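You operate a simulated robot arm through the tools that you are given. There is no shell and no other tool.

You run a simulated robot arm. Do the job below in one go: nothing can be reset, and whatever is moved stays where it is left.

## Task
The compressor has tripped: reset it and refill the tank.
Fine: shut the black valve, green switch off, press reset, switch on; reopen the valve once it has filled and stopped. Where these are worked on the way, their far stop is far enough and under half their travel is too little: green switch.

Only the result counts: the job must be done as asked and must still hold three seconds after the hand-in. Knocking over, shifting, dropping, spilling or breaking anything else fails it.

## Robot
A 7-joint arm with a two-finger gripper, fixed in place. Base frame: the origin is on the floor under the middle of its stand, x ahead of it, y to its left, z up. Units: cm, rad, N and s.
With the tool pointing down near the work surface it reaches from about 18 to 66 cm from the base axis. Its first joint turns from -2.496 to 2.496 rad. Payload 1.47 kg.
The tool frame sits at the grasp point between the pads (the TCP): z along the fingers, y along the line on which they close. The tips reach 1.6 cm beyond it. The gripper opens to 8.7 cm; its body begins 5.5 cm behind the TCP.
Orientation is that of the tool frame in the base frame, as a unit quaternion [x, y, z, w]. With the fingers straight down and closing along the base's y, the tool's x points along the base's -x, its y along +y and its z along -z.

## Interface
- The arm moves only by the tool jog_arm. Its argument "commands" is text: rows parted by semicolons, each of 7 numbers parted by spaces: the shift along the tool's x, y, z in units of 20 mm (1.0 is 20 mm), then the turn, a rotation vector about the tool's x, y, z in units of 5 degrees (1.0 is 5 degrees), then the finger opening in cm, from 0 to 8.7. In form: x y z wx wy wz grip; .... A call has 1 to 20 rows; each row shifts and turns the commanded pose from where the row before left it, along the tool's axes as they then stand. A call with a number of a shift or a turn outside -1 to 1 is refused whole. A row lasts 0.2 s, in which the tool goes at most 5 cm and 0.15 rad; a call with a longer step from one row to the next is refused whole, and so is a gripper value outside its range. Where a pose cannot be reached the arm comes as near as it can. A force on the tool above 40 N (or 10 N above the force at the start of the call, whichever is more), or a blocked arm, ends the call early, and 0.2 s more pass. Each finger travels about 4.5 cm/s and halts on what it meets, pressing with about 28 N; the grip force reading is that of the motor and also rises with nothing between the fingers. The clock runs only during rows and for 0.2 s after the last one: add rows that do not move to give the fingers time. It gives the time, the measured TCP pose, the force on the tool (base axes), the opening and the grip force at its end, in the units of the frame above (readings bear some noise), with the torque about the TCP (base axes, N m) and any sound that the robot's microphone picked up.
- Cameras (640 x 400 px; columns grow to the right, rows downward): "scene" is fixed at [21.94, -65.21, 159.75]; the picture's right is [1.00, -0.00, 0.00], its down [-0.00, -0.43, -0.90] and it looks along [0.00, 0.90, -0.43] (base axes); focal length 341 px, centre (320, 200). "wrist" rides on the gripper at [7.3, 1.2, -9] in the tool frame; the picture's right is [-0.16, 0.99, 0.00], its down [-0.72, -0.12, -0.68] and it looks along [-0.67, -0.11, 0.73] (tool axes); focal length 247 px, centre (320, 200).
- get_image(camera): a new picture of that camera. The clock stands still meanwhile.
- lift_body(by): slides the trunk up (or, below 0, down) by that many cm; the arm rides with it, the base frame stays. It gives what a move gives, with no picture.
- pixel_to_xyz(camera, pixels): for up to 12 pixels [column, row] of the newest picture of that camera ("zoom" is the newest enlarged one), the place [x, y, z] in the base frame of the surface seen there, good to about 0.3 cm. The clock stands still meanwhile.
- inspect(camera, box): a new picture of the part [left, top, right, bottom] of that camera's present view, enlarged. The clock stands still meanwhile.
- close_job(): hands the job in; it is judged then, once.

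Open the gripper and draw the arm clear of the work before you hand the job in, unless the task says otherwise.

The tools are called after "Emit:" as name(argument=value, ...) on one line, values as JSON. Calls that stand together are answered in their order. jog_arm: Moves the arm, as the interface text tells. Its arguments: {"type":"object","properties":{"commands":{"type":"string"}},"required":["commands"]} The other tools are called the same way: lift_body (by) moves the trunk up or down; get_image (camera) takes a picture; pixel_to_xyz (camera, pixels) gives the place of the surface under pixels of a picture; inspect (camera, box) takes an enlarged picture of a part of a camera's view; close_job () hands the job in.

At the start:

```text
time: 0.0
tool_pos: [43.87, 40.87, 131.57]
tool_rot: [0.0, 1.0, 0.0, 0.0]
force: [-0.7, 0.4, 0.3]
ft_torque: [0.0, 0.02, 0.03]
gripper_width: 8.7
grip_force: 0.0
trunk travel left (down, up): [-83.9, 40.1]
```

scene: 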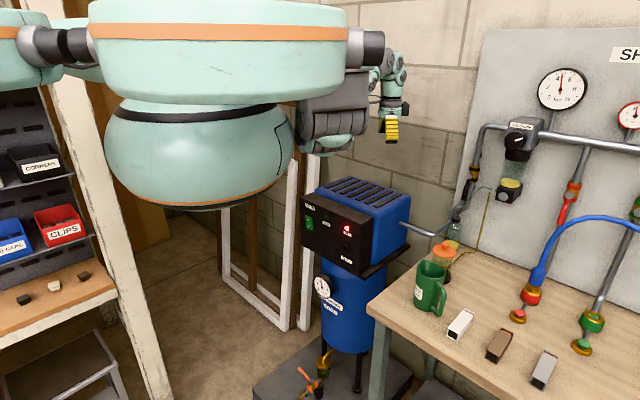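
wrist: 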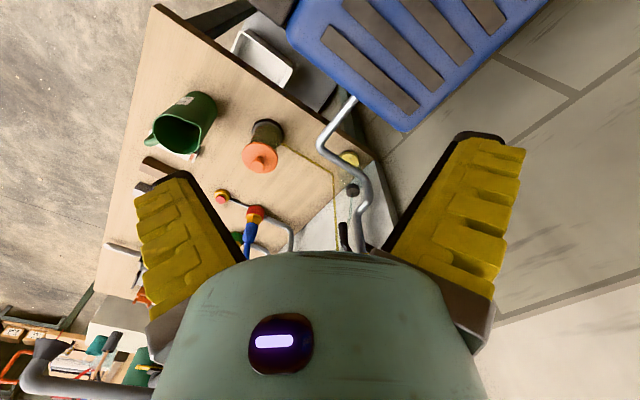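

I see the compressor with a black panel near (340,230) in the scene view and a gauge near (322,288). I'll enlarge these regions first.

Emit:
inspect(camera="scene", box=[290, 170, 420, 280])

Emit:
inspect(camera="scene", box=[270, 260, 400, 400])

Emit:
inspect(camera="scene", box=[430, 50, 640, 200])

```text
3.64 times, centred on (355, 225) of scene
```

zoom: 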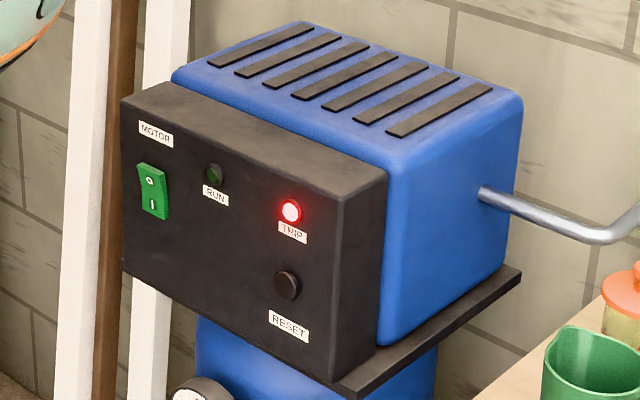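

```text
2.86 times, centred on (335, 330) of scene
```

zoom: 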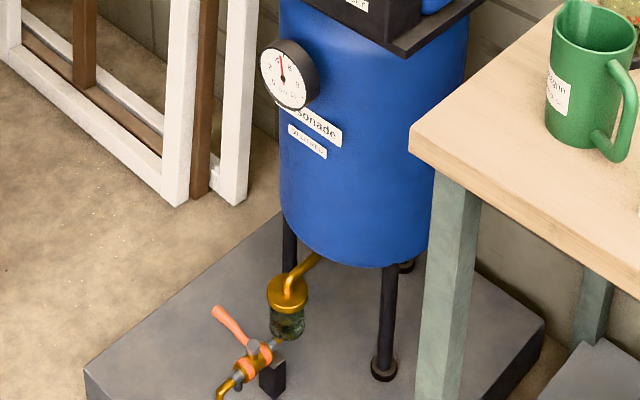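

```text
2.67 times, centred on (535, 125) of scene
```

zoom: 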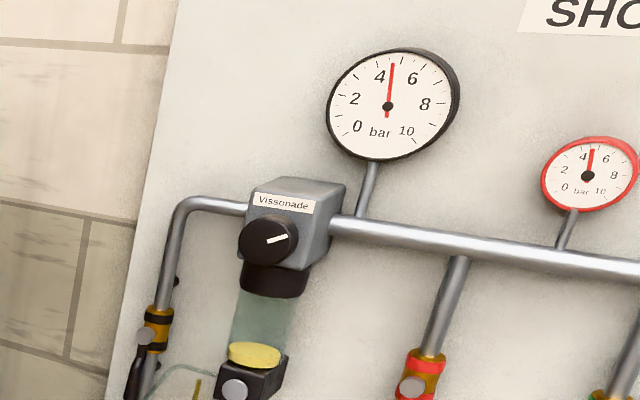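

The black-banded valve seems to be on the riser near scene (475,180). I'll enlarge it and get 3D points.

Emit:
inspect(camera="scene", box=[440, 140, 520, 220])

Emit:
get_image(camera="scene")

Emit:
inspect(camera="scene", box=[500, 130, 640, 370])

```text
5.00 times, centred on (480, 180) of scene
```

zoom: 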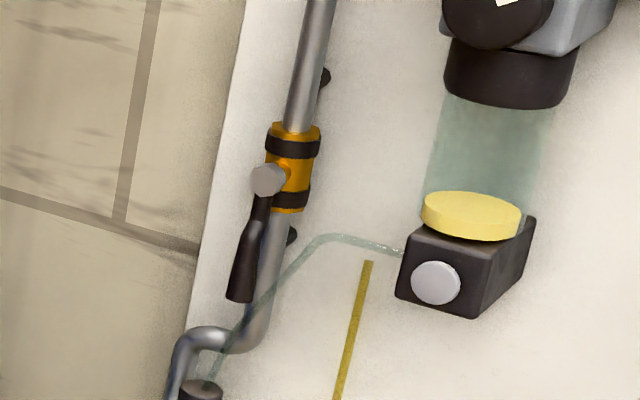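

```text
taken
```

scene: 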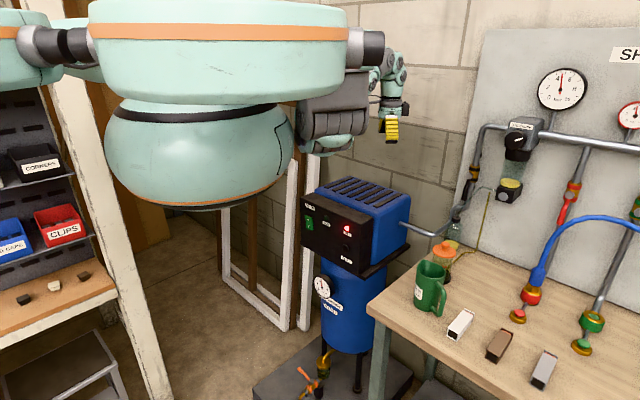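

```text
1.67 times, centred on (570, 250) of scene
```

zoom: 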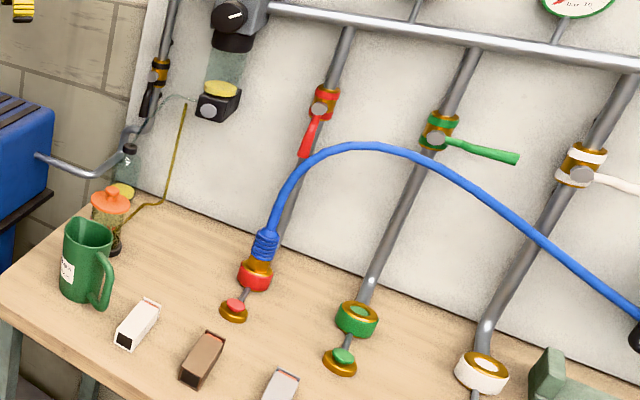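

The black lever hangs along its pipe (open), while the closed green/white levers point to the right. Measuring 3D places of the compressor controls and valve.

Emit:
inspect(camera="scene", box=[440, 140, 520, 220])

Emit:
pixel_to_xyz(camera="zoom", pixels=[[268, 180], [255, 205], [248, 250], [240, 290], [297, 150], [270, 240], [300, 100], [330, 185], [365, 240], [435, 283], [380, 130], [150, 150]])

Emit:
pixel_to_xyz(camera="scene", pixels=[[308, 210], [309, 222], [310, 230], [348, 248], [346, 229], [326, 222], [305, 205], [360, 260], [304, 240], [350, 190], [340, 208], [404, 232]])

```text
5.00 times, centred on (480, 180) of scene
```

zoom: 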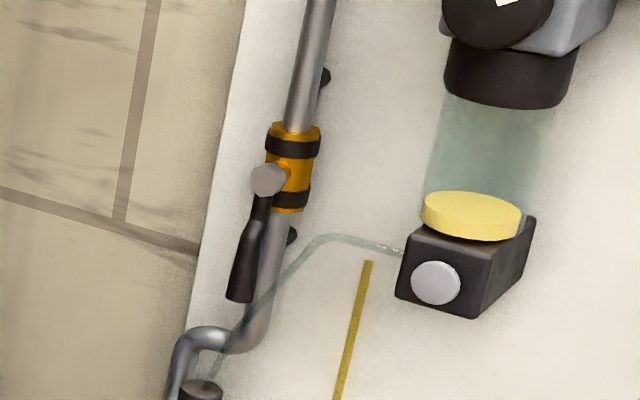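

```text
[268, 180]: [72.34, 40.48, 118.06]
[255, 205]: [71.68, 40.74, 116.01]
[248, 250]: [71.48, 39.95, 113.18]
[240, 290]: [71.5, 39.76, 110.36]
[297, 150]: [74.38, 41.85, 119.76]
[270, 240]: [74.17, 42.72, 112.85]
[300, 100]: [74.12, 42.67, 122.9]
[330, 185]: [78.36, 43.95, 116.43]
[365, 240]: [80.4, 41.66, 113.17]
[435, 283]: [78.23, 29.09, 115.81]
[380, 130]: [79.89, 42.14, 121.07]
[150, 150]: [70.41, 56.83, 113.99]
```

```text
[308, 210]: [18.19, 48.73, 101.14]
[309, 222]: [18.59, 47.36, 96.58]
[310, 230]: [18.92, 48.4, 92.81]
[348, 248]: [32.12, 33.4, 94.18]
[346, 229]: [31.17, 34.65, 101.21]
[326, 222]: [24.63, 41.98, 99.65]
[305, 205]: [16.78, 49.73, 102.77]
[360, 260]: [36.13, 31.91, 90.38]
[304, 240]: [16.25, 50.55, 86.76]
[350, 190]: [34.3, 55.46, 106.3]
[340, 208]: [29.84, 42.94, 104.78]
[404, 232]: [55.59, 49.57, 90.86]
```

Measuring more points on the board, the panel and obstacles so I can work out their planes.

Emit:
pixel_to_xyz(camera="scene", pixels=[[500, 80], [560, 150], [600, 200], [500, 230], [630, 100], [490, 60], [515, 140], [510, 185], [560, 87], [450, 205], [442, 275], [430, 232]])

Emit:
inspect(camera="scene", box=[298, 185, 378, 275])

Emit:
pixel_to_xyz(camera="zoom", pixels=[[100, 100], [60, 300], [200, 330], [400, 400], [360, 200], [250, 200], [300, 330], [420, 300], [85, 150], [95, 200], [372, 292], [375, 180]])

```text
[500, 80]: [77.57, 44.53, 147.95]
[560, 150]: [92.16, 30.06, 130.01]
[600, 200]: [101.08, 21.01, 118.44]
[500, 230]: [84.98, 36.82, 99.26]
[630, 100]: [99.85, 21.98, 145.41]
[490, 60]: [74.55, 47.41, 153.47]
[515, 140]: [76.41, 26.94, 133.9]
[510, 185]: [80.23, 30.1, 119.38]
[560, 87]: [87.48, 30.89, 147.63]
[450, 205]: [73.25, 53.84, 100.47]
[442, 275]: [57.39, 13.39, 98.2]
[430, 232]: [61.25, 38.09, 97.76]
```

```text
4.44 times, centred on (338, 230) of scene
```

zoom: 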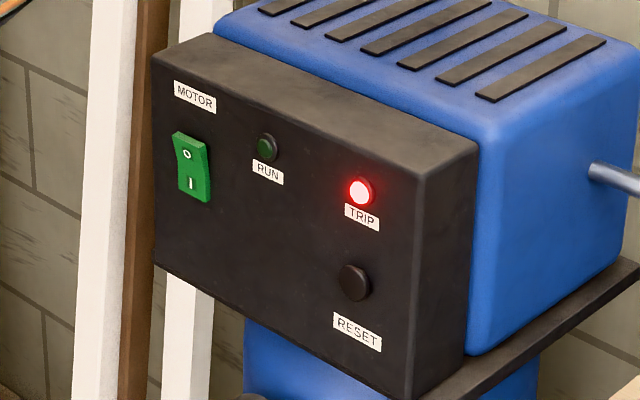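

```text
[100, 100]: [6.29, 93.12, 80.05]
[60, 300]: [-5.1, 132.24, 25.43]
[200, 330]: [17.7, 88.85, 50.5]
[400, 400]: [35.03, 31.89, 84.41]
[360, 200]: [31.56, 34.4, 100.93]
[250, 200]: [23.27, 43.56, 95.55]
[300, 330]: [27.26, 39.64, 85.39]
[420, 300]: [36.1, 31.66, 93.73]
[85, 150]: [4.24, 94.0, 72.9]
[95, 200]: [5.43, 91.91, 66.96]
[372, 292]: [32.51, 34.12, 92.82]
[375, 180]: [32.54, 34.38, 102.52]
```

Board plane is about x+y=122, panel about x+y=66.9; both face the robot at 45°. Next I check the thin tube (zoom ~(320,237)) and bottle near the black lever for obstruction.

Emit:
inspect(camera="scene", box=[436, 160, 516, 260])

Emit:
pixel_to_xyz(camera="zoom", pixels=[[320, 125], [350, 127], [380, 133], [300, 145], [270, 180], [230, 220], [215, 240], [200, 290], [195, 350], [150, 300], [250, 270], [300, 250]])

```text
4.00 times, centred on (476, 210) of scene
```

zoom: 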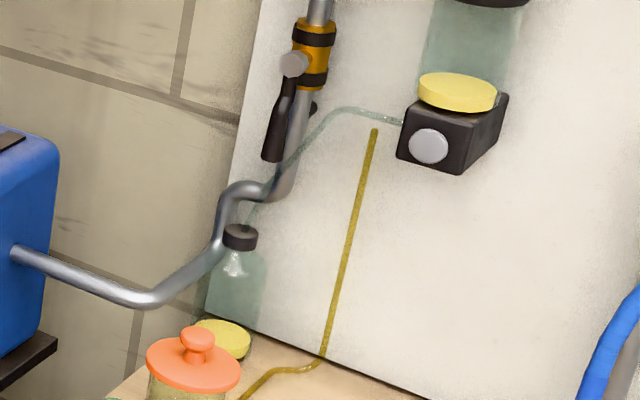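

```text
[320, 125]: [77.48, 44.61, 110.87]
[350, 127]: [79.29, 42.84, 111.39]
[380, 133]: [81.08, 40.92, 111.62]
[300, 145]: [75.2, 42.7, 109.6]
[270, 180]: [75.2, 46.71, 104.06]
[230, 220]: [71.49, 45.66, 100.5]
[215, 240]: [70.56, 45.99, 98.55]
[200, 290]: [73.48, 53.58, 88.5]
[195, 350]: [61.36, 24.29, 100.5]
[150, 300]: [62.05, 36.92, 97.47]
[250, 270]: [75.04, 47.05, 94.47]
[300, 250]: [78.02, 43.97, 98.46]
```

The tube is transparent to depth readings; the bottle cap is at zoom (240,236) and jar lid at (195,350). Measuring those, plus the bench top.

Emit:
pixel_to_xyz(camera="zoom", pixels=[[240, 240], [197, 335], [160, 365], [235, 365], [405, 145], [428, 146], [450, 160], [110, 287], [30, 258], [212, 250], [240, 190], [275, 192]])

Emit:
pixel_to_xyz(camera="scene", pixels=[[430, 270], [418, 285], [443, 248], [400, 320], [520, 260], [460, 325], [498, 345], [544, 370], [386, 130], [370, 60], [340, 100], [400, 70]])

Emit:
get_image(camera="wrist")

```text
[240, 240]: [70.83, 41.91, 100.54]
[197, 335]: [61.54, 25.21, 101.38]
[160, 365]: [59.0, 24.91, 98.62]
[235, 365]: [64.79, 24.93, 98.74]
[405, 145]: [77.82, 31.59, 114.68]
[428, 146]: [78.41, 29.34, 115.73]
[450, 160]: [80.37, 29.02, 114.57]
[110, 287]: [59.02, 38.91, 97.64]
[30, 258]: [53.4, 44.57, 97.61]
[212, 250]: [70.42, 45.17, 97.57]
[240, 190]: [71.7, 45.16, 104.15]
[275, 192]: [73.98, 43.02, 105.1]
```

```text
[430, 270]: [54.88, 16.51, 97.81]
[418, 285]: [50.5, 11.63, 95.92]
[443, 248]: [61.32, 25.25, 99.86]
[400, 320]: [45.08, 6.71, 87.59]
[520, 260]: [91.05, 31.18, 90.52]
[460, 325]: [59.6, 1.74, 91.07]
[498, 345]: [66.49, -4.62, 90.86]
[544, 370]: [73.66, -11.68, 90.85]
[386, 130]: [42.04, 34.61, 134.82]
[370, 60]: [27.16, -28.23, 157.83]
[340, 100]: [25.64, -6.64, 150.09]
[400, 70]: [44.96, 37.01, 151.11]
```

```text
taken
```

wrist: 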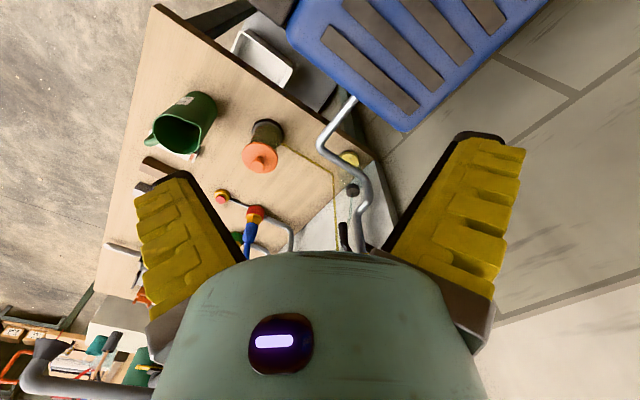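

Jar lid tops out at z≈101, pipe at z≈98, so the lever zone (z 110–118) is free above them. I turn the tool in place to face the board: yaw 45° about vertical, then tilt 45° forward, closing the fingers.

Emit:
jog_arm(commands="0 0 0 0 0 -1 0; 0 0 0 0 0 -1 0; 0 0 0 0 0 -1 0; 0 0 0 0 0 -1 0; 0 0 0 0 0 -1 0; 0 0 0 0 0 -1 0; 0 0 0 0 0 -1 0; 0 0 0 0 0 -1 0; 0 0 0 0 0 -1 0; 0 0 0 0 -1 0 0; 0 0 0 0 -1 0 0; 0 0 0 0 -1 0 0; 0 0 0 0 -1 0 0; 0 0 0 0 -1 0 0; 0 0 0 0 -1 0 0; 0 0 0 0 -1 0 0; 0 0 0 0 -1 0 0; 0 0 0 0 -1 0 0")

```text
time: 3.8
tool_pos: [43.66, 44.36, 127.49]
tool_rot: [-0.366, 0.881, 0.115, 0.278]
force: [0.9, 0.0, 0.4]
ft_torque: [0.02, -0.02, -0.02]
gripper_width: 0.0
grip_force: 28.0
out of reach, approached as far as the arm can: row 12, 13, 14, 15
trunk travel left (down, up): [-83.9, 40.1]
```

The tool is lagging or partly out of reach; I send a few still rows to see where it settles.

Emit:
jog_arm(commands="0 0 0 0 0 0 0; 0 0 0 0 0 0 0; 0 0 0 0 0 0 0")

Emit:
get_image(camera="scene")

Emit:
get_image(camera="wrist")

```text
time: 4.6
tool_pos: [43.81, 44.34, 127.5]
tool_rot: [-0.365, 0.881, 0.115, 0.278]
force: [-0.3, 0.3, 0.0]
ft_torque: [-0.02, 0.0, 0.03]
gripper_width: 0.01
grip_force: 27.5
trunk travel left (down, up): [-83.9, 40.1]
```

```text
taken
```

scene: 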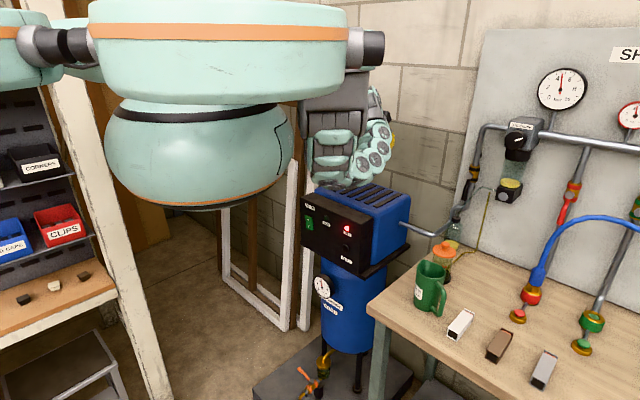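

```text
taken
```

wrist: 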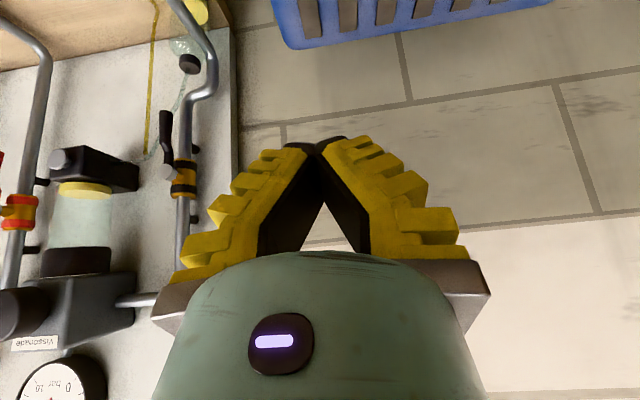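

The fingers are closed and the arm re-bent (forearm near scene (340,130)). I measure where its parts are relative to the compressor's top.

Emit:
pixel_to_xyz(camera="scene", pixels=[[340, 100], [335, 130], [330, 160], [345, 182], [330, 180], [370, 160], [380, 130], [340, 75], [365, 50], [220, 40], [200, 160], [395, 145]])

Emit:
inspect(camera="scene", box=[280, 30, 440, 200])

```text
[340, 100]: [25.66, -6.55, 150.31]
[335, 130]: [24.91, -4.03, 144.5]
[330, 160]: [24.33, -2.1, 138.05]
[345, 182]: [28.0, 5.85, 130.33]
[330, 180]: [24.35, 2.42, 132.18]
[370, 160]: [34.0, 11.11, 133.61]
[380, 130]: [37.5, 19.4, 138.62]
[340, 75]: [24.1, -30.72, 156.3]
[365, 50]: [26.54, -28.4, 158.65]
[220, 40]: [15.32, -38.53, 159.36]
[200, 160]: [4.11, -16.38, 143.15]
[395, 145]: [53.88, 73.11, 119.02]
```

```text
2.35 times, centred on (360, 115) of scene
```

zoom: 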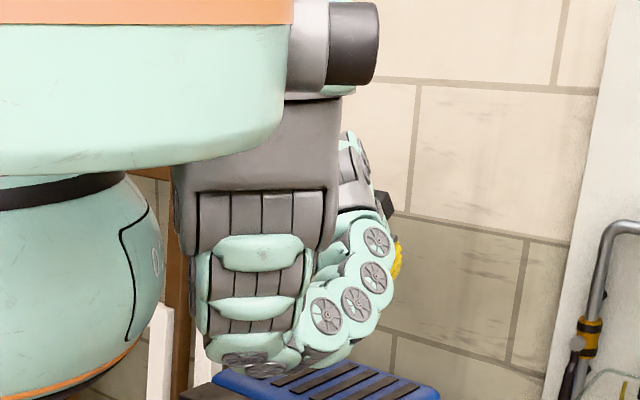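

Lowest arm part is z≈130, well clear of everything. I continue tilting 10° to see if the arm follows from this new bend.

Emit:
jog_arm(commands="0 0 0 0 -1 0 0; 0 0 0 0 -1 0 0; 0 0 0 0 0 0 0")

```text
time: 5.4
tool_pos: [43.65, 44.44, 127.55]
tool_rot: [-0.353, 0.854, 0.146, 0.354]
force: [-0.4, 0.5, 0.0]
ft_torque: [0.04, -0.02, 0.0]
gripper_width: 0.0
grip_force: 27.8
trunk travel left (down, up): [-83.9, 40.1]
```

Pose now is 45° down, facing the board. I move toward a point left of the black lever (t≈17, s≈74, z≈118).

Emit:
jog_arm(commands="-0.078 -0.875 0.75 0 0 0 0; -0.078 -0.875 0.75 0 0 0 0; -0.078 -0.875 0.75 0 0 0 0; -0.078 -0.875 0.75 0 0 0 0; -0.078 -0.875 0.75 0 0 0 0; -0.078 -0.875 0.75 0 0 0 0; -0.078 -0.875 0.75 0 0 0 0; -0.078 -0.875 0.75 0 0 0 0; -0.078 -0.875 0.75 0 0 0 0; -0.078 -0.875 0.75 0 0 0 0; 0 0 0 0 0 0 0")

Emit:
get_image(camera="wrist")

Emit:
get_image(camera="scene")

```text
time: 7.8
tool_pos: [64.51, 40.44, 118.09]
tool_rot: [-0.353, 0.853, 0.146, 0.354]
force: [-0.3, 0.1, 0.4]
ft_torque: [-0.02, 0.02, 0.01]
gripper_width: 0.0
grip_force: 27.9
trunk travel left (down, up): [-83.9, 40.1]
```

```text
taken
```

wrist: 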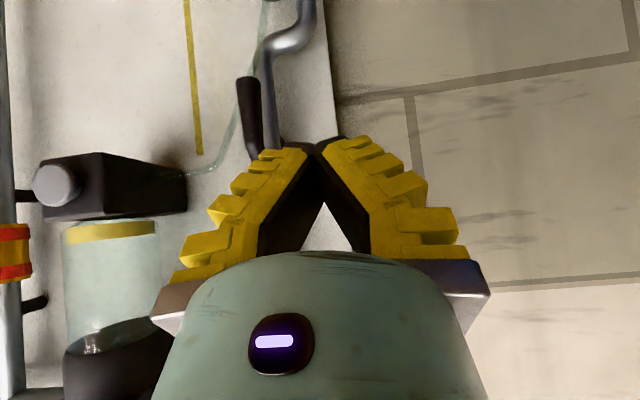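

```text
taken
```

scene: 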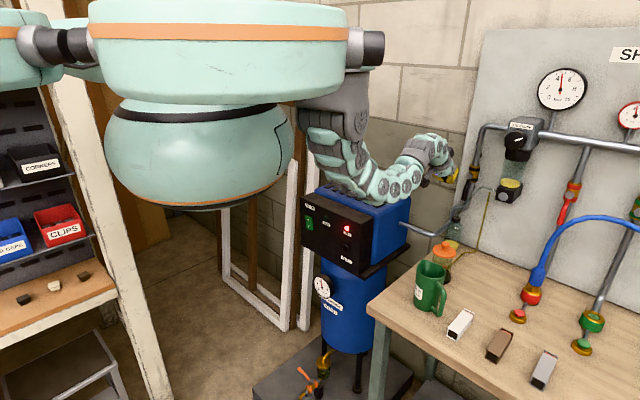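

Reached exactly. Checking clearance of the forearm (scene ~(360,190)) above the compressor, and lever location from the wrist view.

Emit:
pixel_to_xyz(camera="scene", pixels=[[330, 165], [345, 185], [360, 195], [380, 200], [395, 185], [420, 165], [350, 150], [340, 175], [370, 205], [375, 185], [405, 165], [440, 185]])

Emit:
pixel_to_xyz(camera="wrist", pixels=[[244, 85], [250, 110], [256, 140], [270, 100], [290, 40], [320, 145], [200, 165], [215, 160], [180, 190], [237, 90], [260, 95], [100, 210]])

Emit:
inspect(camera="wrist", box=[160, 0, 400, 200])

```text
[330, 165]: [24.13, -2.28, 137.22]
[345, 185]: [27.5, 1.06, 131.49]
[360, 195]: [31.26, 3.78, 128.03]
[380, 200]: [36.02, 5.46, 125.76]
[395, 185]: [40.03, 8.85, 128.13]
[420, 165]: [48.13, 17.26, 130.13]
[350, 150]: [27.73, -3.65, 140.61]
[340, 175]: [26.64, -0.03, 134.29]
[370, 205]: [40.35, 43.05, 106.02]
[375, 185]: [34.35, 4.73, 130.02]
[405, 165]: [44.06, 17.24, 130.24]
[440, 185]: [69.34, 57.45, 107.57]
```

```text
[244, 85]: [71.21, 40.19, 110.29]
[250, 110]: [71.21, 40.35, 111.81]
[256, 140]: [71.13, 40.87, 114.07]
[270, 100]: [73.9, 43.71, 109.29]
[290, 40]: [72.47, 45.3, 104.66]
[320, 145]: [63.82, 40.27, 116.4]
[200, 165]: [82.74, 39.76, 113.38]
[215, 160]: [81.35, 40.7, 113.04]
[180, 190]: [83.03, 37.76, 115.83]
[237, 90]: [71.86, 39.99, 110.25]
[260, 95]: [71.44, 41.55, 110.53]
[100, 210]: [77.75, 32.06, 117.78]
```

```text
2.00 times, centred on (280, 100) of wrist
```

zoom: 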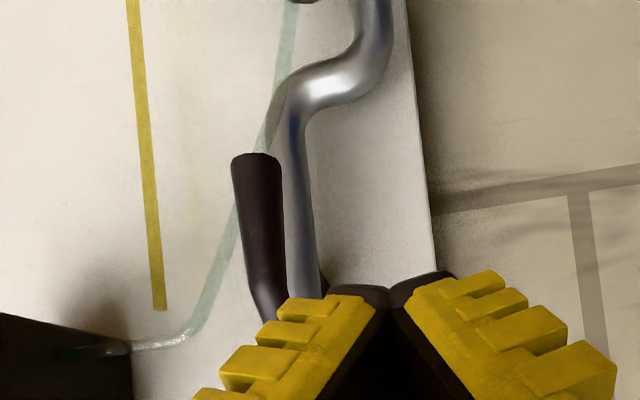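

The lever spans z≈109.5–117 at t≈21.8, s≈79; the thin tube triangulates to s≈81+, behind it. I tilt 20° more toward horizontal here so the fingertips meet the lever cleanly.

Emit:
jog_arm(commands="0 0 0 0 -1 0 0; 0 0 0 0 -1 0 0; 0 0 0 0 -1 0 0; 0 0 0 0 -1 0 0; 0 0 0 0 0 0 0")

Emit:
get_image(camera="wrist")

Emit:
get_image(camera="scene")

```text
time: 9.0
tool_pos: [64.44, 40.31, 118.03]
tool_rot: [-0.324, 0.779, 0.206, 0.496]
force: [-0.1, -0.3, 0.5]
ft_torque: [0.0, -0.04, 0.02]
gripper_width: 0.01
grip_force: 28.2
trunk travel left (down, up): [-83.9, 40.1]
```

```text
taken
```

wrist: 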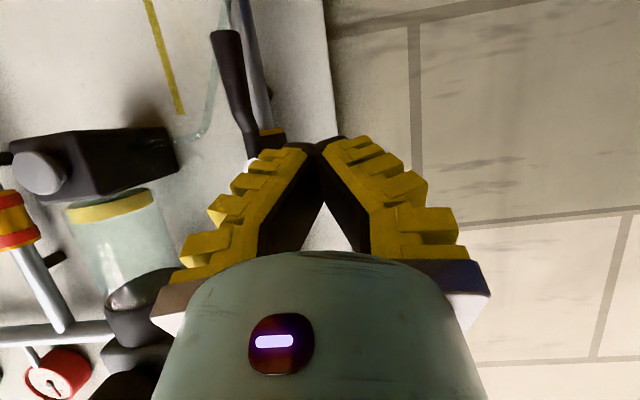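

```text
taken
```

scene: 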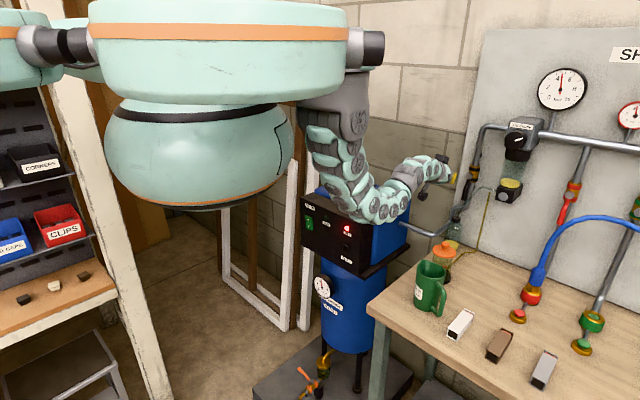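

Tilt succeeded (25° below horizontal). I check forearm clearance at scene (372,212) and (400,205).

Emit:
pixel_to_xyz(camera="scene", pixels=[[340, 190], [355, 205], [372, 214], [385, 215], [400, 205], [408, 190], [420, 180], [430, 170], [440, 180], [345, 160], [425, 195], [360, 170]])

Emit:
pixel_to_xyz(camera="wrist", pixels=[[226, 40], [235, 90], [246, 130], [250, 162], [270, 140], [222, 60], [238, 60], [290, 160], [270, 170], [30, 170], [90, 140], [265, 85]])

```text
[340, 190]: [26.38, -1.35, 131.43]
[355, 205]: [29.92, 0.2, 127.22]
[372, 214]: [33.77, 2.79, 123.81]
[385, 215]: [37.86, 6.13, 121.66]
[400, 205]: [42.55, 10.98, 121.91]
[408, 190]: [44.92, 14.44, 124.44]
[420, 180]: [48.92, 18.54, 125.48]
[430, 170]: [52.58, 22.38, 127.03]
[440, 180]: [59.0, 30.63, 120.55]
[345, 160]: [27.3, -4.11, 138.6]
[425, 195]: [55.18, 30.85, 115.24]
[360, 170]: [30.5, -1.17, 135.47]
```

```text
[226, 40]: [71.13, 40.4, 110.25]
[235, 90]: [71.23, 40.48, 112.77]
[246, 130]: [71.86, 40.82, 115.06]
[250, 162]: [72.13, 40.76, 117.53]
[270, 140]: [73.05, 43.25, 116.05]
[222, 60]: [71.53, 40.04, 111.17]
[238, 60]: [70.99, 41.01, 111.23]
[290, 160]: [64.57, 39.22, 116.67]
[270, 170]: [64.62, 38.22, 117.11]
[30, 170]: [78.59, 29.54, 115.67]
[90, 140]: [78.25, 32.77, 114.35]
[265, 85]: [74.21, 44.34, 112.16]
```

Everything clears; lever's centre is t≈21.7 with front at s≈79. I move the fingertips forward/down to the left of the lever (tip s≈79.6, z≈112.5, t≈17).

Emit:
jog_arm(commands="0.3275 0 0.7175 0 0 0 0; 0.3275 0 0.7175 0 0 0 0; 0.3275 0 0.7175 0 0 0 0; 0.3275 0 0.7175 0 0 0 0; 0 0 0 0 0 0 0")

Emit:
get_image(camera="wrist")

Emit:
inspect(camera="scene", box=[400, 130, 520, 220])

```text
time: 10.2
tool_pos: [67.16, 43.16, 113.35]
tool_rot: [-0.322, 0.779, 0.205, 0.497]
force: [-0.7, -0.7, 0.5]
ft_torque: [-0.01, 0.01, 0.0]
gripper_width: 0.0
grip_force: 28.3
trunk travel left (down, up): [-83.9, 40.1]
```

```text
taken
```

wrist: 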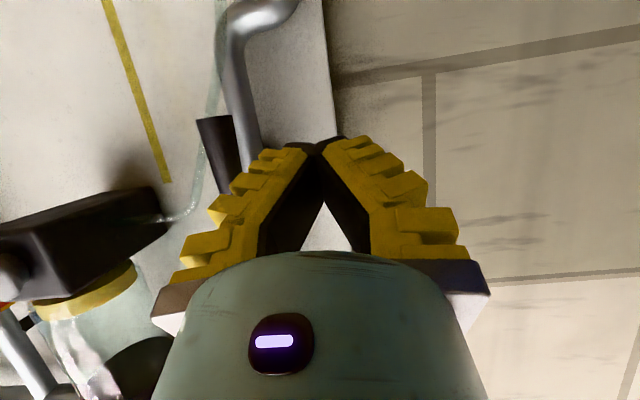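

```text
4.44 times, centred on (460, 175) of scene
```

zoom: 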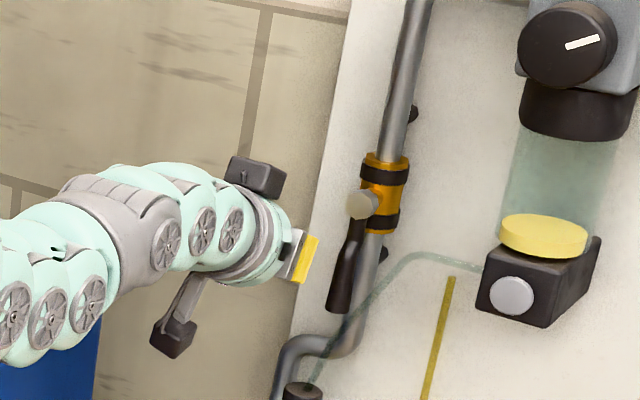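

Fingertips are left of the lever at the right depth (scene zoom shows yellow tips at (305,258), lever at (345,265)). I push the lever right and along its arc slowly.

Emit:
jog_arm(commands="0 -0.5 0 0 0 0 0; -0.07 -0.5 -0.03 0 0 0 0; -0.07 -0.5 -0.03 0 0 0 0; 0.09 -0.35 0.043 0 0 0 0; 0.09 -0.35 0.043 0 0 0 0; 0.012 -0.36 0.005 0 0 0 0; 0.012 -0.36 0.005 0 0 0 0; -0.07 -0.35 -0.033 0 0 0 0; -0.07 -0.35 -0.033 0 0 0 0; -0.154 -0.32 -0.072 0 0 0 0; -0.154 -0.32 -0.072 0 0 0 0; 0 0 0 0 0 0 0")

Emit:
get_image(camera="wrist")

Emit:
inspect(camera="scene", box=[400, 130, 520, 220])

```text
time: 11.2
tool_pos: [68.73, 41.94, 113.52]
tool_rot: [-0.328, 0.776, 0.219, 0.492]
force: [-14.6, 1.2, 3.4]
ft_torque: [-0.03, -0.2, -0.04]
gripper_width: 0.01
grip_force: 27.3
trunk travel left (down, up): [-83.9, 40.1]
stopped in row 5: the force on the tool passed its limit at 43 N (the readings are from after the stop); the commanded pose is now the measured one
```

```text
taken
```

wrist: 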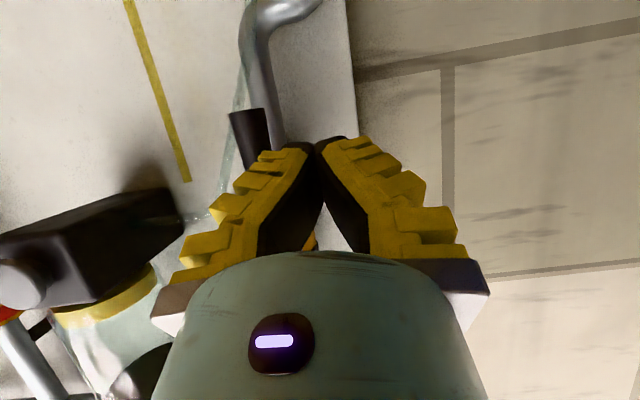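

```text
4.44 times, centred on (460, 175) of scene
```

zoom: 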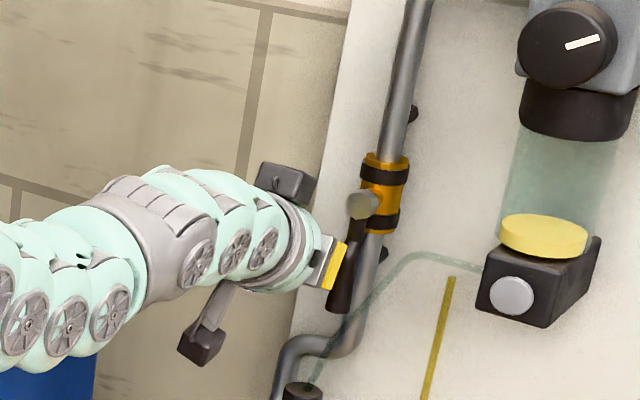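

The push stopped at 43 N with the lever still hanging; it met the lever at about 5 cm from its pivot. I back off, go lower to the lever's end for more leverage, and push gently in small steps.

Emit:
jog_arm(commands="0 0.4 0 0 0 0 0; 0.36 0 0.17 0 0 0 0; 0.36 0 0.17 0 0 0 0; 0 0 0 0 0 0 0; 0 -0.1 0 0 0 0 0; 0 -0.1 0 0 0 0 0; 0 -0.1 0 0 0 0 0; 0 -0.1 0 0 0 0 0; 0 -0.05 0 0 0 0 0; 0 -0.05 0 0 0 0 0; 0 -0.05 0 0 0 0 0; 0 -0.05 0 0 0 0 0; 0 -0.05 0 0 0 0 0; 0 -0.05 0 0 0 0 0; 0 -0.05 0 0 0 0 0; 0 -0.05 0 0 0 0 0; 0 -0.05 0 0 0 0 0; 0 -0.05 0 0 0 0 0")

Emit:
get_image(camera="wrist")

Emit:
inspect(camera="scene", box=[400, 130, 520, 220])

```text
time: 15.0
tool_pos: [68.72, 41.77, 111.72]
tool_rot: [-0.33, 0.776, 0.223, 0.489]
force: [-32.4, 20.8, 2.0]
ft_torque: [-0.22, -0.45, 0.28]
gripper_width: 0.0
grip_force: 26.9
trunk travel left (down, up): [-83.9, 40.1]
```

```text
taken
```

wrist: 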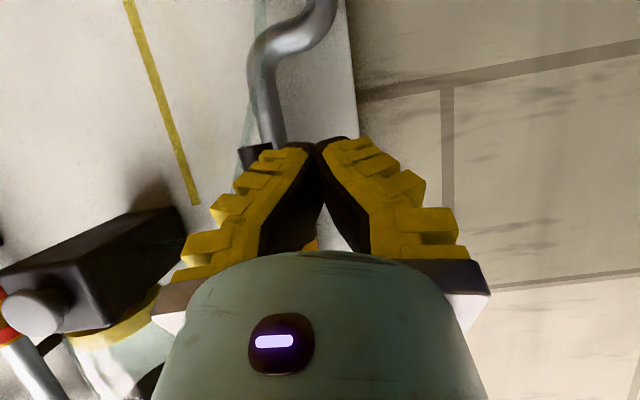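

```text
4.44 times, centred on (460, 175) of scene
```

zoom: 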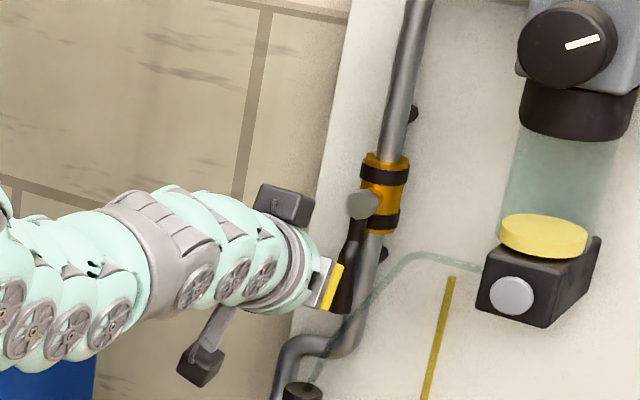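

About 38 N at the lever's end does not move it rightward: it's against its stop, so it must close the other way (to the left). I measure the block/bowl at the right (wrist (150,240), (100,360)) before going round.

Emit:
pixel_to_xyz(camera="wrist", pixels=[[150, 250], [178, 230], [186, 225], [110, 240], [30, 312], [60, 280], [100, 360], [140, 380], [155, 300], [120, 340], [80, 320], [180, 212]])

Emit:
inspect(camera="wrist", box=[180, 80, 380, 260])

```text
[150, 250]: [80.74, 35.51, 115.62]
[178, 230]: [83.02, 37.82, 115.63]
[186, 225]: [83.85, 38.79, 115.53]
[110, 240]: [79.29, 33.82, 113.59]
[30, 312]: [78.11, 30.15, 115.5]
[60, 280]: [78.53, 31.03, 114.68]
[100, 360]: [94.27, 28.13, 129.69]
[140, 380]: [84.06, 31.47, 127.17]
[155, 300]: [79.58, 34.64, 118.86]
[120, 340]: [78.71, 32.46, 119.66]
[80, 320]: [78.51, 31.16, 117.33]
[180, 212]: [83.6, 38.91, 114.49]
```

```text
2.22 times, centred on (280, 170) of wrist
```

zoom: 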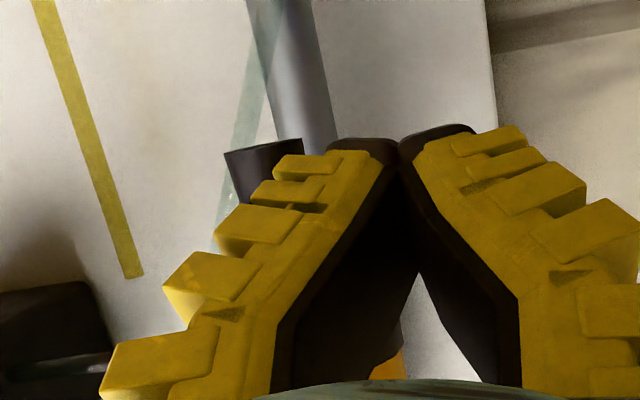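

Block's left face is at t≈32, so the right side of the lever is free out to there. I back off, retreat 6 cm, go round to the right side (t≈25.5), then look before advancing.

Emit:
jog_arm(commands="0 0.3 0 0 0 0 0; 0 0 -1 0 0 0 0; 0 0 -1 0 0 0 0; 0 0 -1 0 0 0 0; 0 -0.9 0 0 0 0 0; 0 -0.9 0 0 0 0 0; 0 -0.9 0 0 0 0 0; 0 -0.9 0 0 0 0 0; 0 0 0 0 0 0 0")

Emit:
get_image(camera="wrist")

```text
time: 17.0
tool_pos: [70.96, 32.29, 114.33]
tool_rot: [-0.327, 0.776, 0.215, 0.494]
force: [0.0, 0.6, -0.4]
ft_torque: [0.0, 0.02, -0.03]
gripper_width: 0.0
grip_force: 27.8
trunk travel left (down, up): [-83.9, 40.1]
```

```text
taken
```

wrist: 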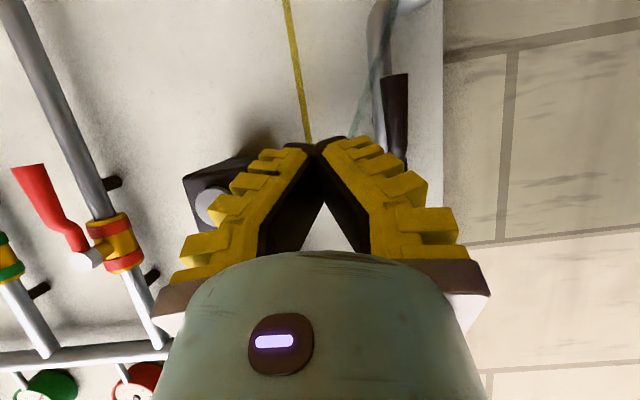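

TCP is at t≈27.3; I shift 1.6 cm left to t≈25.7, then advance beside the lever's right side.

Emit:
jog_arm(commands="0 0.8 0 0 0 0 0; 0.0125 0 0.6675 0 0 0 0; 0.0125 0 0.6675 0 0 0 0; 0.0125 0 0.6675 0 0 0 0; 0.0125 0 0.6675 0 0 0 0; 0 0 0 0 0 0 0")

Emit:
get_image(camera="wrist")

Emit:
inspect(camera="scene", box=[400, 130, 520, 220])

```text
time: 18.4
tool_pos: [73.12, 37.15, 111.87]
tool_rot: [-0.326, 0.777, 0.215, 0.494]
force: [0.5, 0.4, 0.7]
ft_torque: [0.0, 0.02, -0.01]
gripper_width: 0.0
grip_force: 27.7
trunk travel left (down, up): [-83.9, 40.1]
```

```text
taken
```

wrist: 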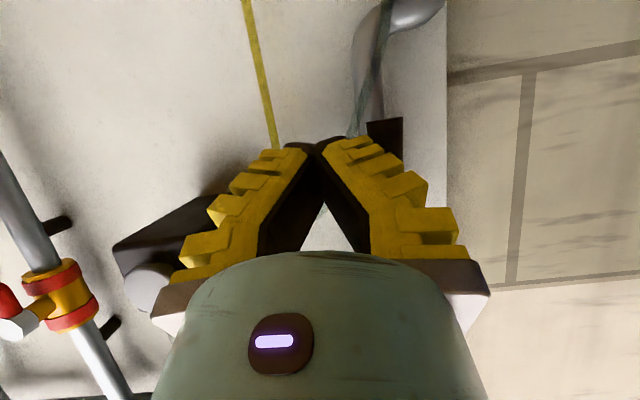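

```text
4.44 times, centred on (460, 175) of scene
```

zoom: 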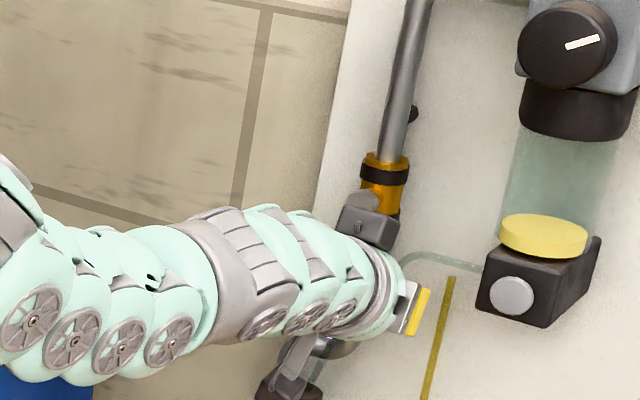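

Fingertips are now right of the lever at t≈25.4. I push gently left about 2.2 cm and watch the force.

Emit:
jog_arm(commands="0 0.2 0 0 0 0 0; 0 0.1 0 0 0 0 0; 0 0.1 0 0 0 0 0; 0 0.1 0 0 0 0 0; 0.02 0.1 0.01 0 0 0 0; 0.03 0.1 0.015 0 0 0 0; 0.03 0.1 0.015 0 0 0 0; 0.03 0.1 0.015 0 0 0 0; 0.03 0.1 0.015 0 0 0 0; 0.03 0.1 0.015 0 0 0 0; 0.03 0.1 0.015 0 0 0 0")

Emit:
get_image(camera="wrist")

```text
time: 20.8
tool_pos: [71.23, 38.62, 111.58]
tool_rot: [-0.328, 0.777, 0.216, 0.493]
force: [0.5, -1.7, 0.6]
ft_torque: [0.02, 0.01, -0.01]
gripper_width: 0.02
grip_force: 28.0
trunk travel left (down, up): [-83.9, 40.1]
```

```text
taken
```

wrist: 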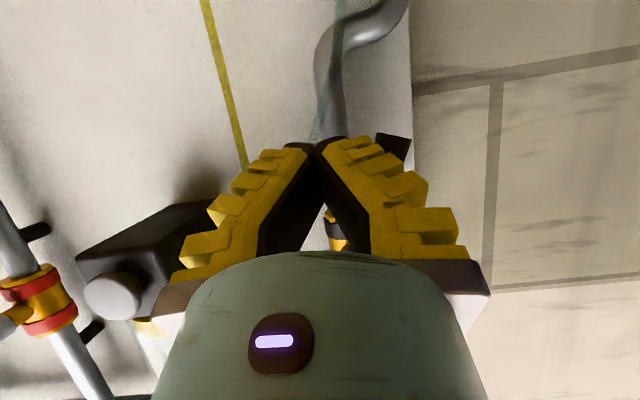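

The lever yields easily to the left. I continue along its arc toward horizontal.

Emit:
jog_arm(commands="0.024 0.3 0.011 0 0 0 0; 0.024 0.3 0.011 0 0 0 0; 0.024 0.3 0.011 0 0 0 0; -0.077 0.31 -0.036 0 0 0 0; -0.077 0.31 -0.036 0 0 0 0; -0.077 0.31 -0.036 0 0 0 0; -0.147 0.273 -0.068 0 0 0 0; -0.147 0.273 -0.068 0 0 0 0; -0.147 0.273 -0.068 0 0 0 0; -0.205 0.225 -0.096 0 0 0 0; -0.205 0.225 -0.096 0 0 0 0; -0.205 0.225 -0.096 0 0 0 0; -0.19 0.118 -0.088 0 0 0 0; -0.19 0.118 -0.088 0 0 0 0; 0 0 0 0 0 0 0")

Emit:
get_image(camera="wrist")

Emit:
inspect(camera="scene", box=[400, 130, 520, 220])

```text
time: 24.0
tool_pos: [66.13, 43.68, 115.2]
tool_rot: [-0.327, 0.777, 0.215, 0.493]
force: [0.2, -0.6, 0.1]
ft_torque: [0.02, -0.01, 0.05]
gripper_width: 0.0
grip_force: 28.2
trunk travel left (down, up): [-83.9, 40.1]
```

```text
taken
```

wrist: 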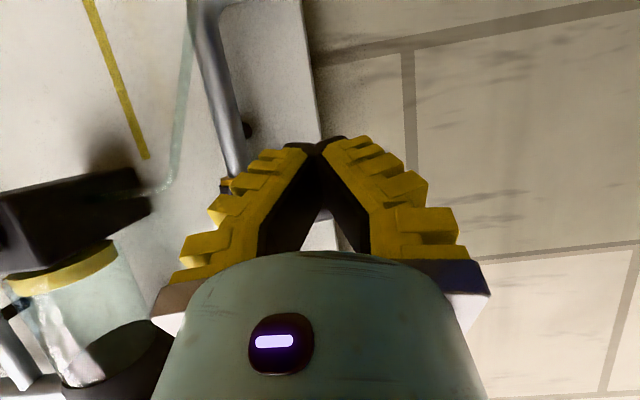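

```text
4.44 times, centred on (460, 175) of scene
```

zoom: 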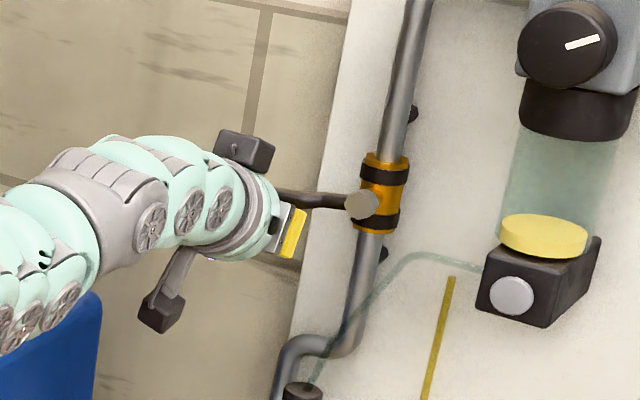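

Lever is nearly horizontal (pointing left at zoom (300,197)). I push up in small steps until it meets its stop.

Emit:
jog_arm(commands="-0.113 0.02 -0.053 0 0 0 0; -0.113 0.02 -0.053 0 0 0 0; -0.113 0.02 -0.053 0 0 0 0; -0.113 0.01 -0.053 0 0 0 0; -0.113 0 -0.053 0 0 0 0; -0.113 0 -0.053 0 0 0 0; -0.113 0 -0.053 0 0 0 0; -0.113 0 -0.053 0 0 0 0")

Emit:
inspect(camera="scene", box=[400, 130, 520, 220])

Emit:
get_image(camera="wrist")

```text
time: 25.8
tool_pos: [65.86, 43.42, 116.83]
tool_rot: [-0.328, 0.779, 0.214, 0.49]
force: [-5.0, -3.9, -12.2]
ft_torque: [-0.15, 0.06, 0.11]
gripper_width: 0.61
grip_force: 28.6
trunk travel left (down, up): [-83.9, 40.1]
```

```text
4.44 times, centred on (460, 175) of scene
```

zoom: 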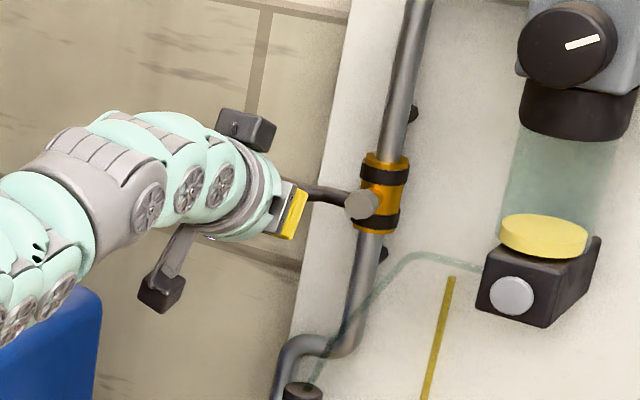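

```text
taken
```

wrist: 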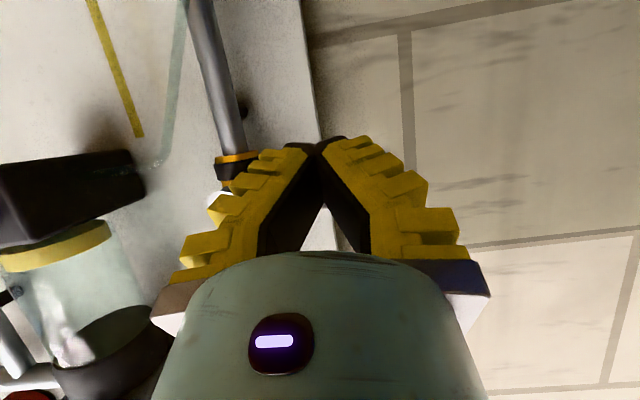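

Force is rising (12 N down), suggesting the stop is close. I push a little further to confirm.

Emit:
jog_arm(commands="-0.09 0 -0.042 0 0 0 0; -0.09 0 -0.042 0 0 0 0; -0.09 0 -0.042 0 0 0 0; 0 0 0 0 0 0 0")

Emit:
inspect(camera="scene", box=[430, 140, 510, 200])

Emit:
inspect(camera="wrist", box=[180, 100, 420, 280])

```text
time: 26.8
tool_pos: [65.64, 43.45, 117.3]
tool_rot: [-0.328, 0.779, 0.214, 0.49]
force: [-14.5, -17.4, -14.2]
ft_torque: [-0.07, 0.06, 0.0]
gripper_width: 0.61
grip_force: 28.4
trunk travel left (down, up): [-83.9, 40.1]
```

```text
6.67 times, centred on (470, 170) of scene
```

zoom: 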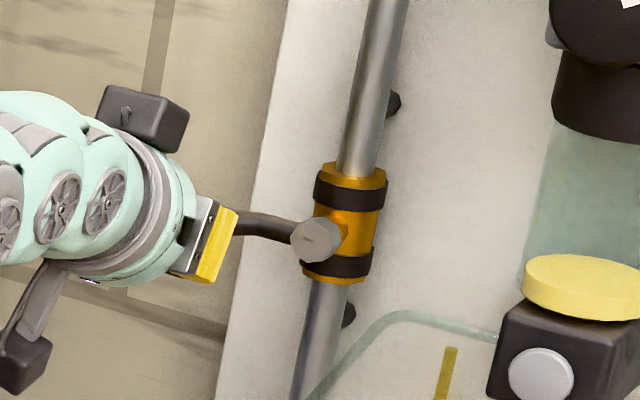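

```text
2.22 times, centred on (300, 190) of wrist
```

zoom: 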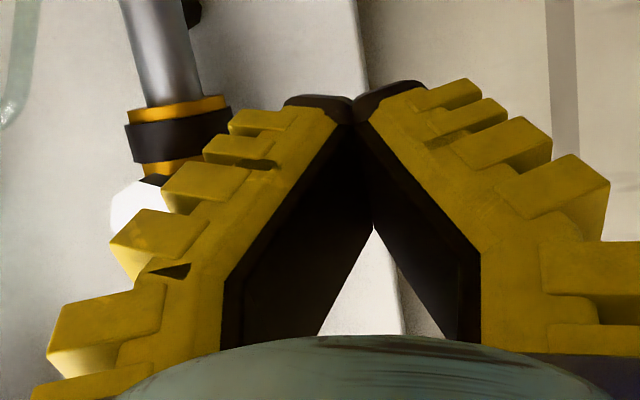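

The lever now resists firmly (≈27 N total) and lies horizontal, so it's at its stop. I ease down and retreat to view it.

Emit:
jog_arm(commands="0.4 0 0.1 0 0 0 0; 0.4 0 0 0 0 0 0; 0 0 -1 0 0 0 0; 0 0 -1 0 0 0 0; 0 0 -1 0 0 0 0; 0 0 -1 0 0 0 0; 0 0 0 0 0 0 0")

Emit:
get_image(camera="wrist")

Emit:
inspect(camera="scene", box=[430, 140, 510, 200])

```text
time: 28.4
tool_pos: [60.76, 37.99, 119.61]
tool_rot: [-0.328, 0.776, 0.216, 0.493]
force: [0.0, 0.2, -0.3]
ft_torque: [0.01, 0.01, 0.01]
gripper_width: 0.02
grip_force: 28.0
trunk travel left (down, up): [-83.9, 40.1]
```

```text
taken
```

wrist: 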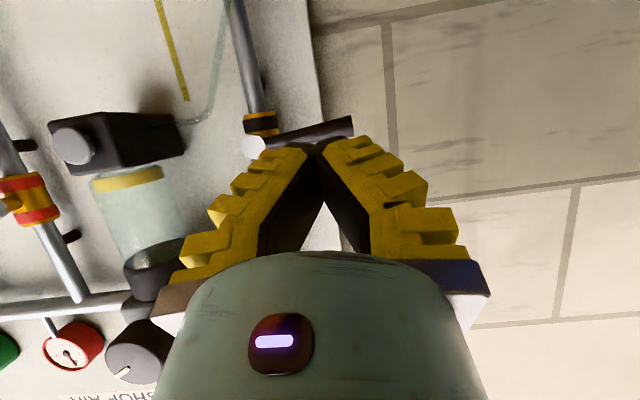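

```text
6.67 times, centred on (470, 170) of scene
```

zoom: 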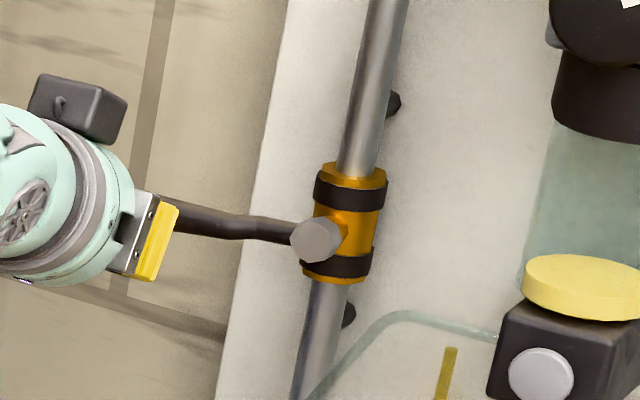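

Lever now lies across the pipe. Checking its levelness via depth points along it.

Emit:
pixel_to_xyz(camera="wrist", pixels=[[285, 134], [300, 131], [320, 128], [345, 126], [275, 136], [252, 146], [262, 124], [348, 120]])

Emit:
pixel_to_xyz(camera="zoom", pixels=[[190, 218], [230, 225], [270, 230], [315, 240], [345, 190], [345, 240], [210, 212], [210, 236]])

```text
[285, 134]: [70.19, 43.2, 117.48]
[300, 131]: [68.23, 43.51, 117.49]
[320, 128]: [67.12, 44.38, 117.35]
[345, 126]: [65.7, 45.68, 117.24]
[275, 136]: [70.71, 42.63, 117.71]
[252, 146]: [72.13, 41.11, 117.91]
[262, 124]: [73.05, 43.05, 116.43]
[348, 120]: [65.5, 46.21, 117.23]
```

```text
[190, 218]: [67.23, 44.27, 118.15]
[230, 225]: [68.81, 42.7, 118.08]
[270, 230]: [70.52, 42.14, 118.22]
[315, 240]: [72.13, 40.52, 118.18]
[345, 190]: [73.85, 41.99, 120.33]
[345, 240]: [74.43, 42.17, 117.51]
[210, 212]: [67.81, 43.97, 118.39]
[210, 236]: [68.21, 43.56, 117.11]
```

Lever level at z≈118 along its length: valve is shut. Now I retreat from the board toward the front of the compressor panel, checking the arm's posture on the way.

Emit:
jog_arm(commands="0.2 0 -1 0 0 0 0; 0.2 0 -1 0 0 0 0; 0.2 0 -1 0 0 0 0; 0.2 0 -1 0 0 0 0; 0.2 0 -1 0 0 0 0; 0.2 0 -1 0 0 0 0; 0.2 0 -1 0 0 0 0; 0.2 0 -1 0 0 0 0; 0 0 0 0 1 0 0; 0 0 0 0 1 0 0; 0 0 0 0 1 0 0; 0 0 0 0 1 0 0; 0 0 0 0 0 0 0")

Emit:
get_image(camera="scene")

Emit:
get_image(camera="wrist")

```text
time: 31.2
tool_pos: [53.87, 30.77, 122.08]
tool_rot: [-0.359, 0.851, 0.155, 0.35]
force: [-0.1, -0.4, -0.2]
ft_torque: [-0.01, 0.0, 0.02]
gripper_width: 0.0
grip_force: 27.8
out of reach, approached as far as the arm can: row 6, 7, 8
trunk travel left (down, up): [-83.9, 40.1]
```

```text
taken
```

scene: 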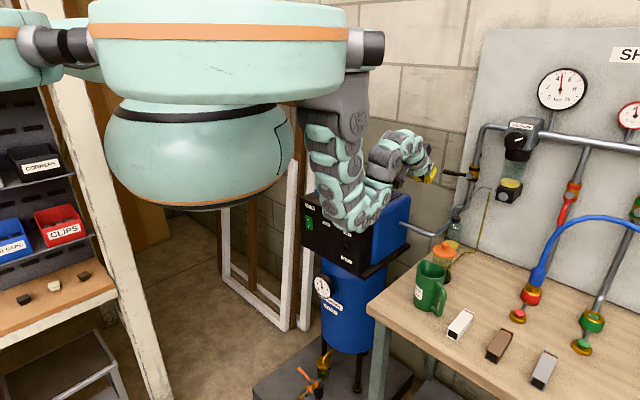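

```text
taken
```

wrist: 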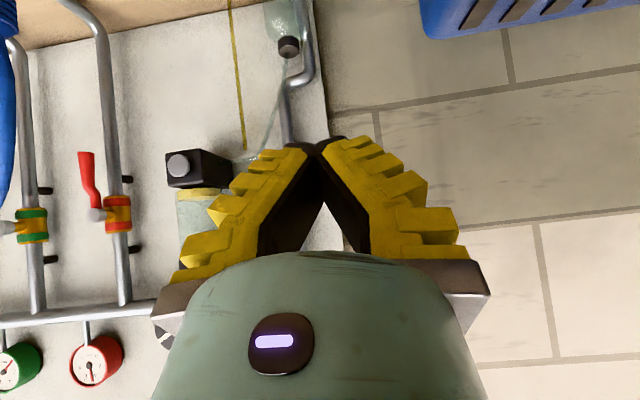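

Coming back, the arm hits its inner reach limit at s≈60 because the wrist is too close below the shoulder. Raising the trunk 25 cm will let the hand hang further below and come nearer.

Emit:
lift_body(by=25)

```text
time: 33.8
tool_pos: [53.86, 30.79, 147.08]
tool_rot: [-0.359, 0.851, 0.155, 0.351]
force: [0.3, -0.1, -0.3]
ft_torque: [0.02, 0.0, 0.01]
gripper_width: 0.0
grip_force: 28.1
trunk travel left (down, up): [-108.9, 15.1]
```

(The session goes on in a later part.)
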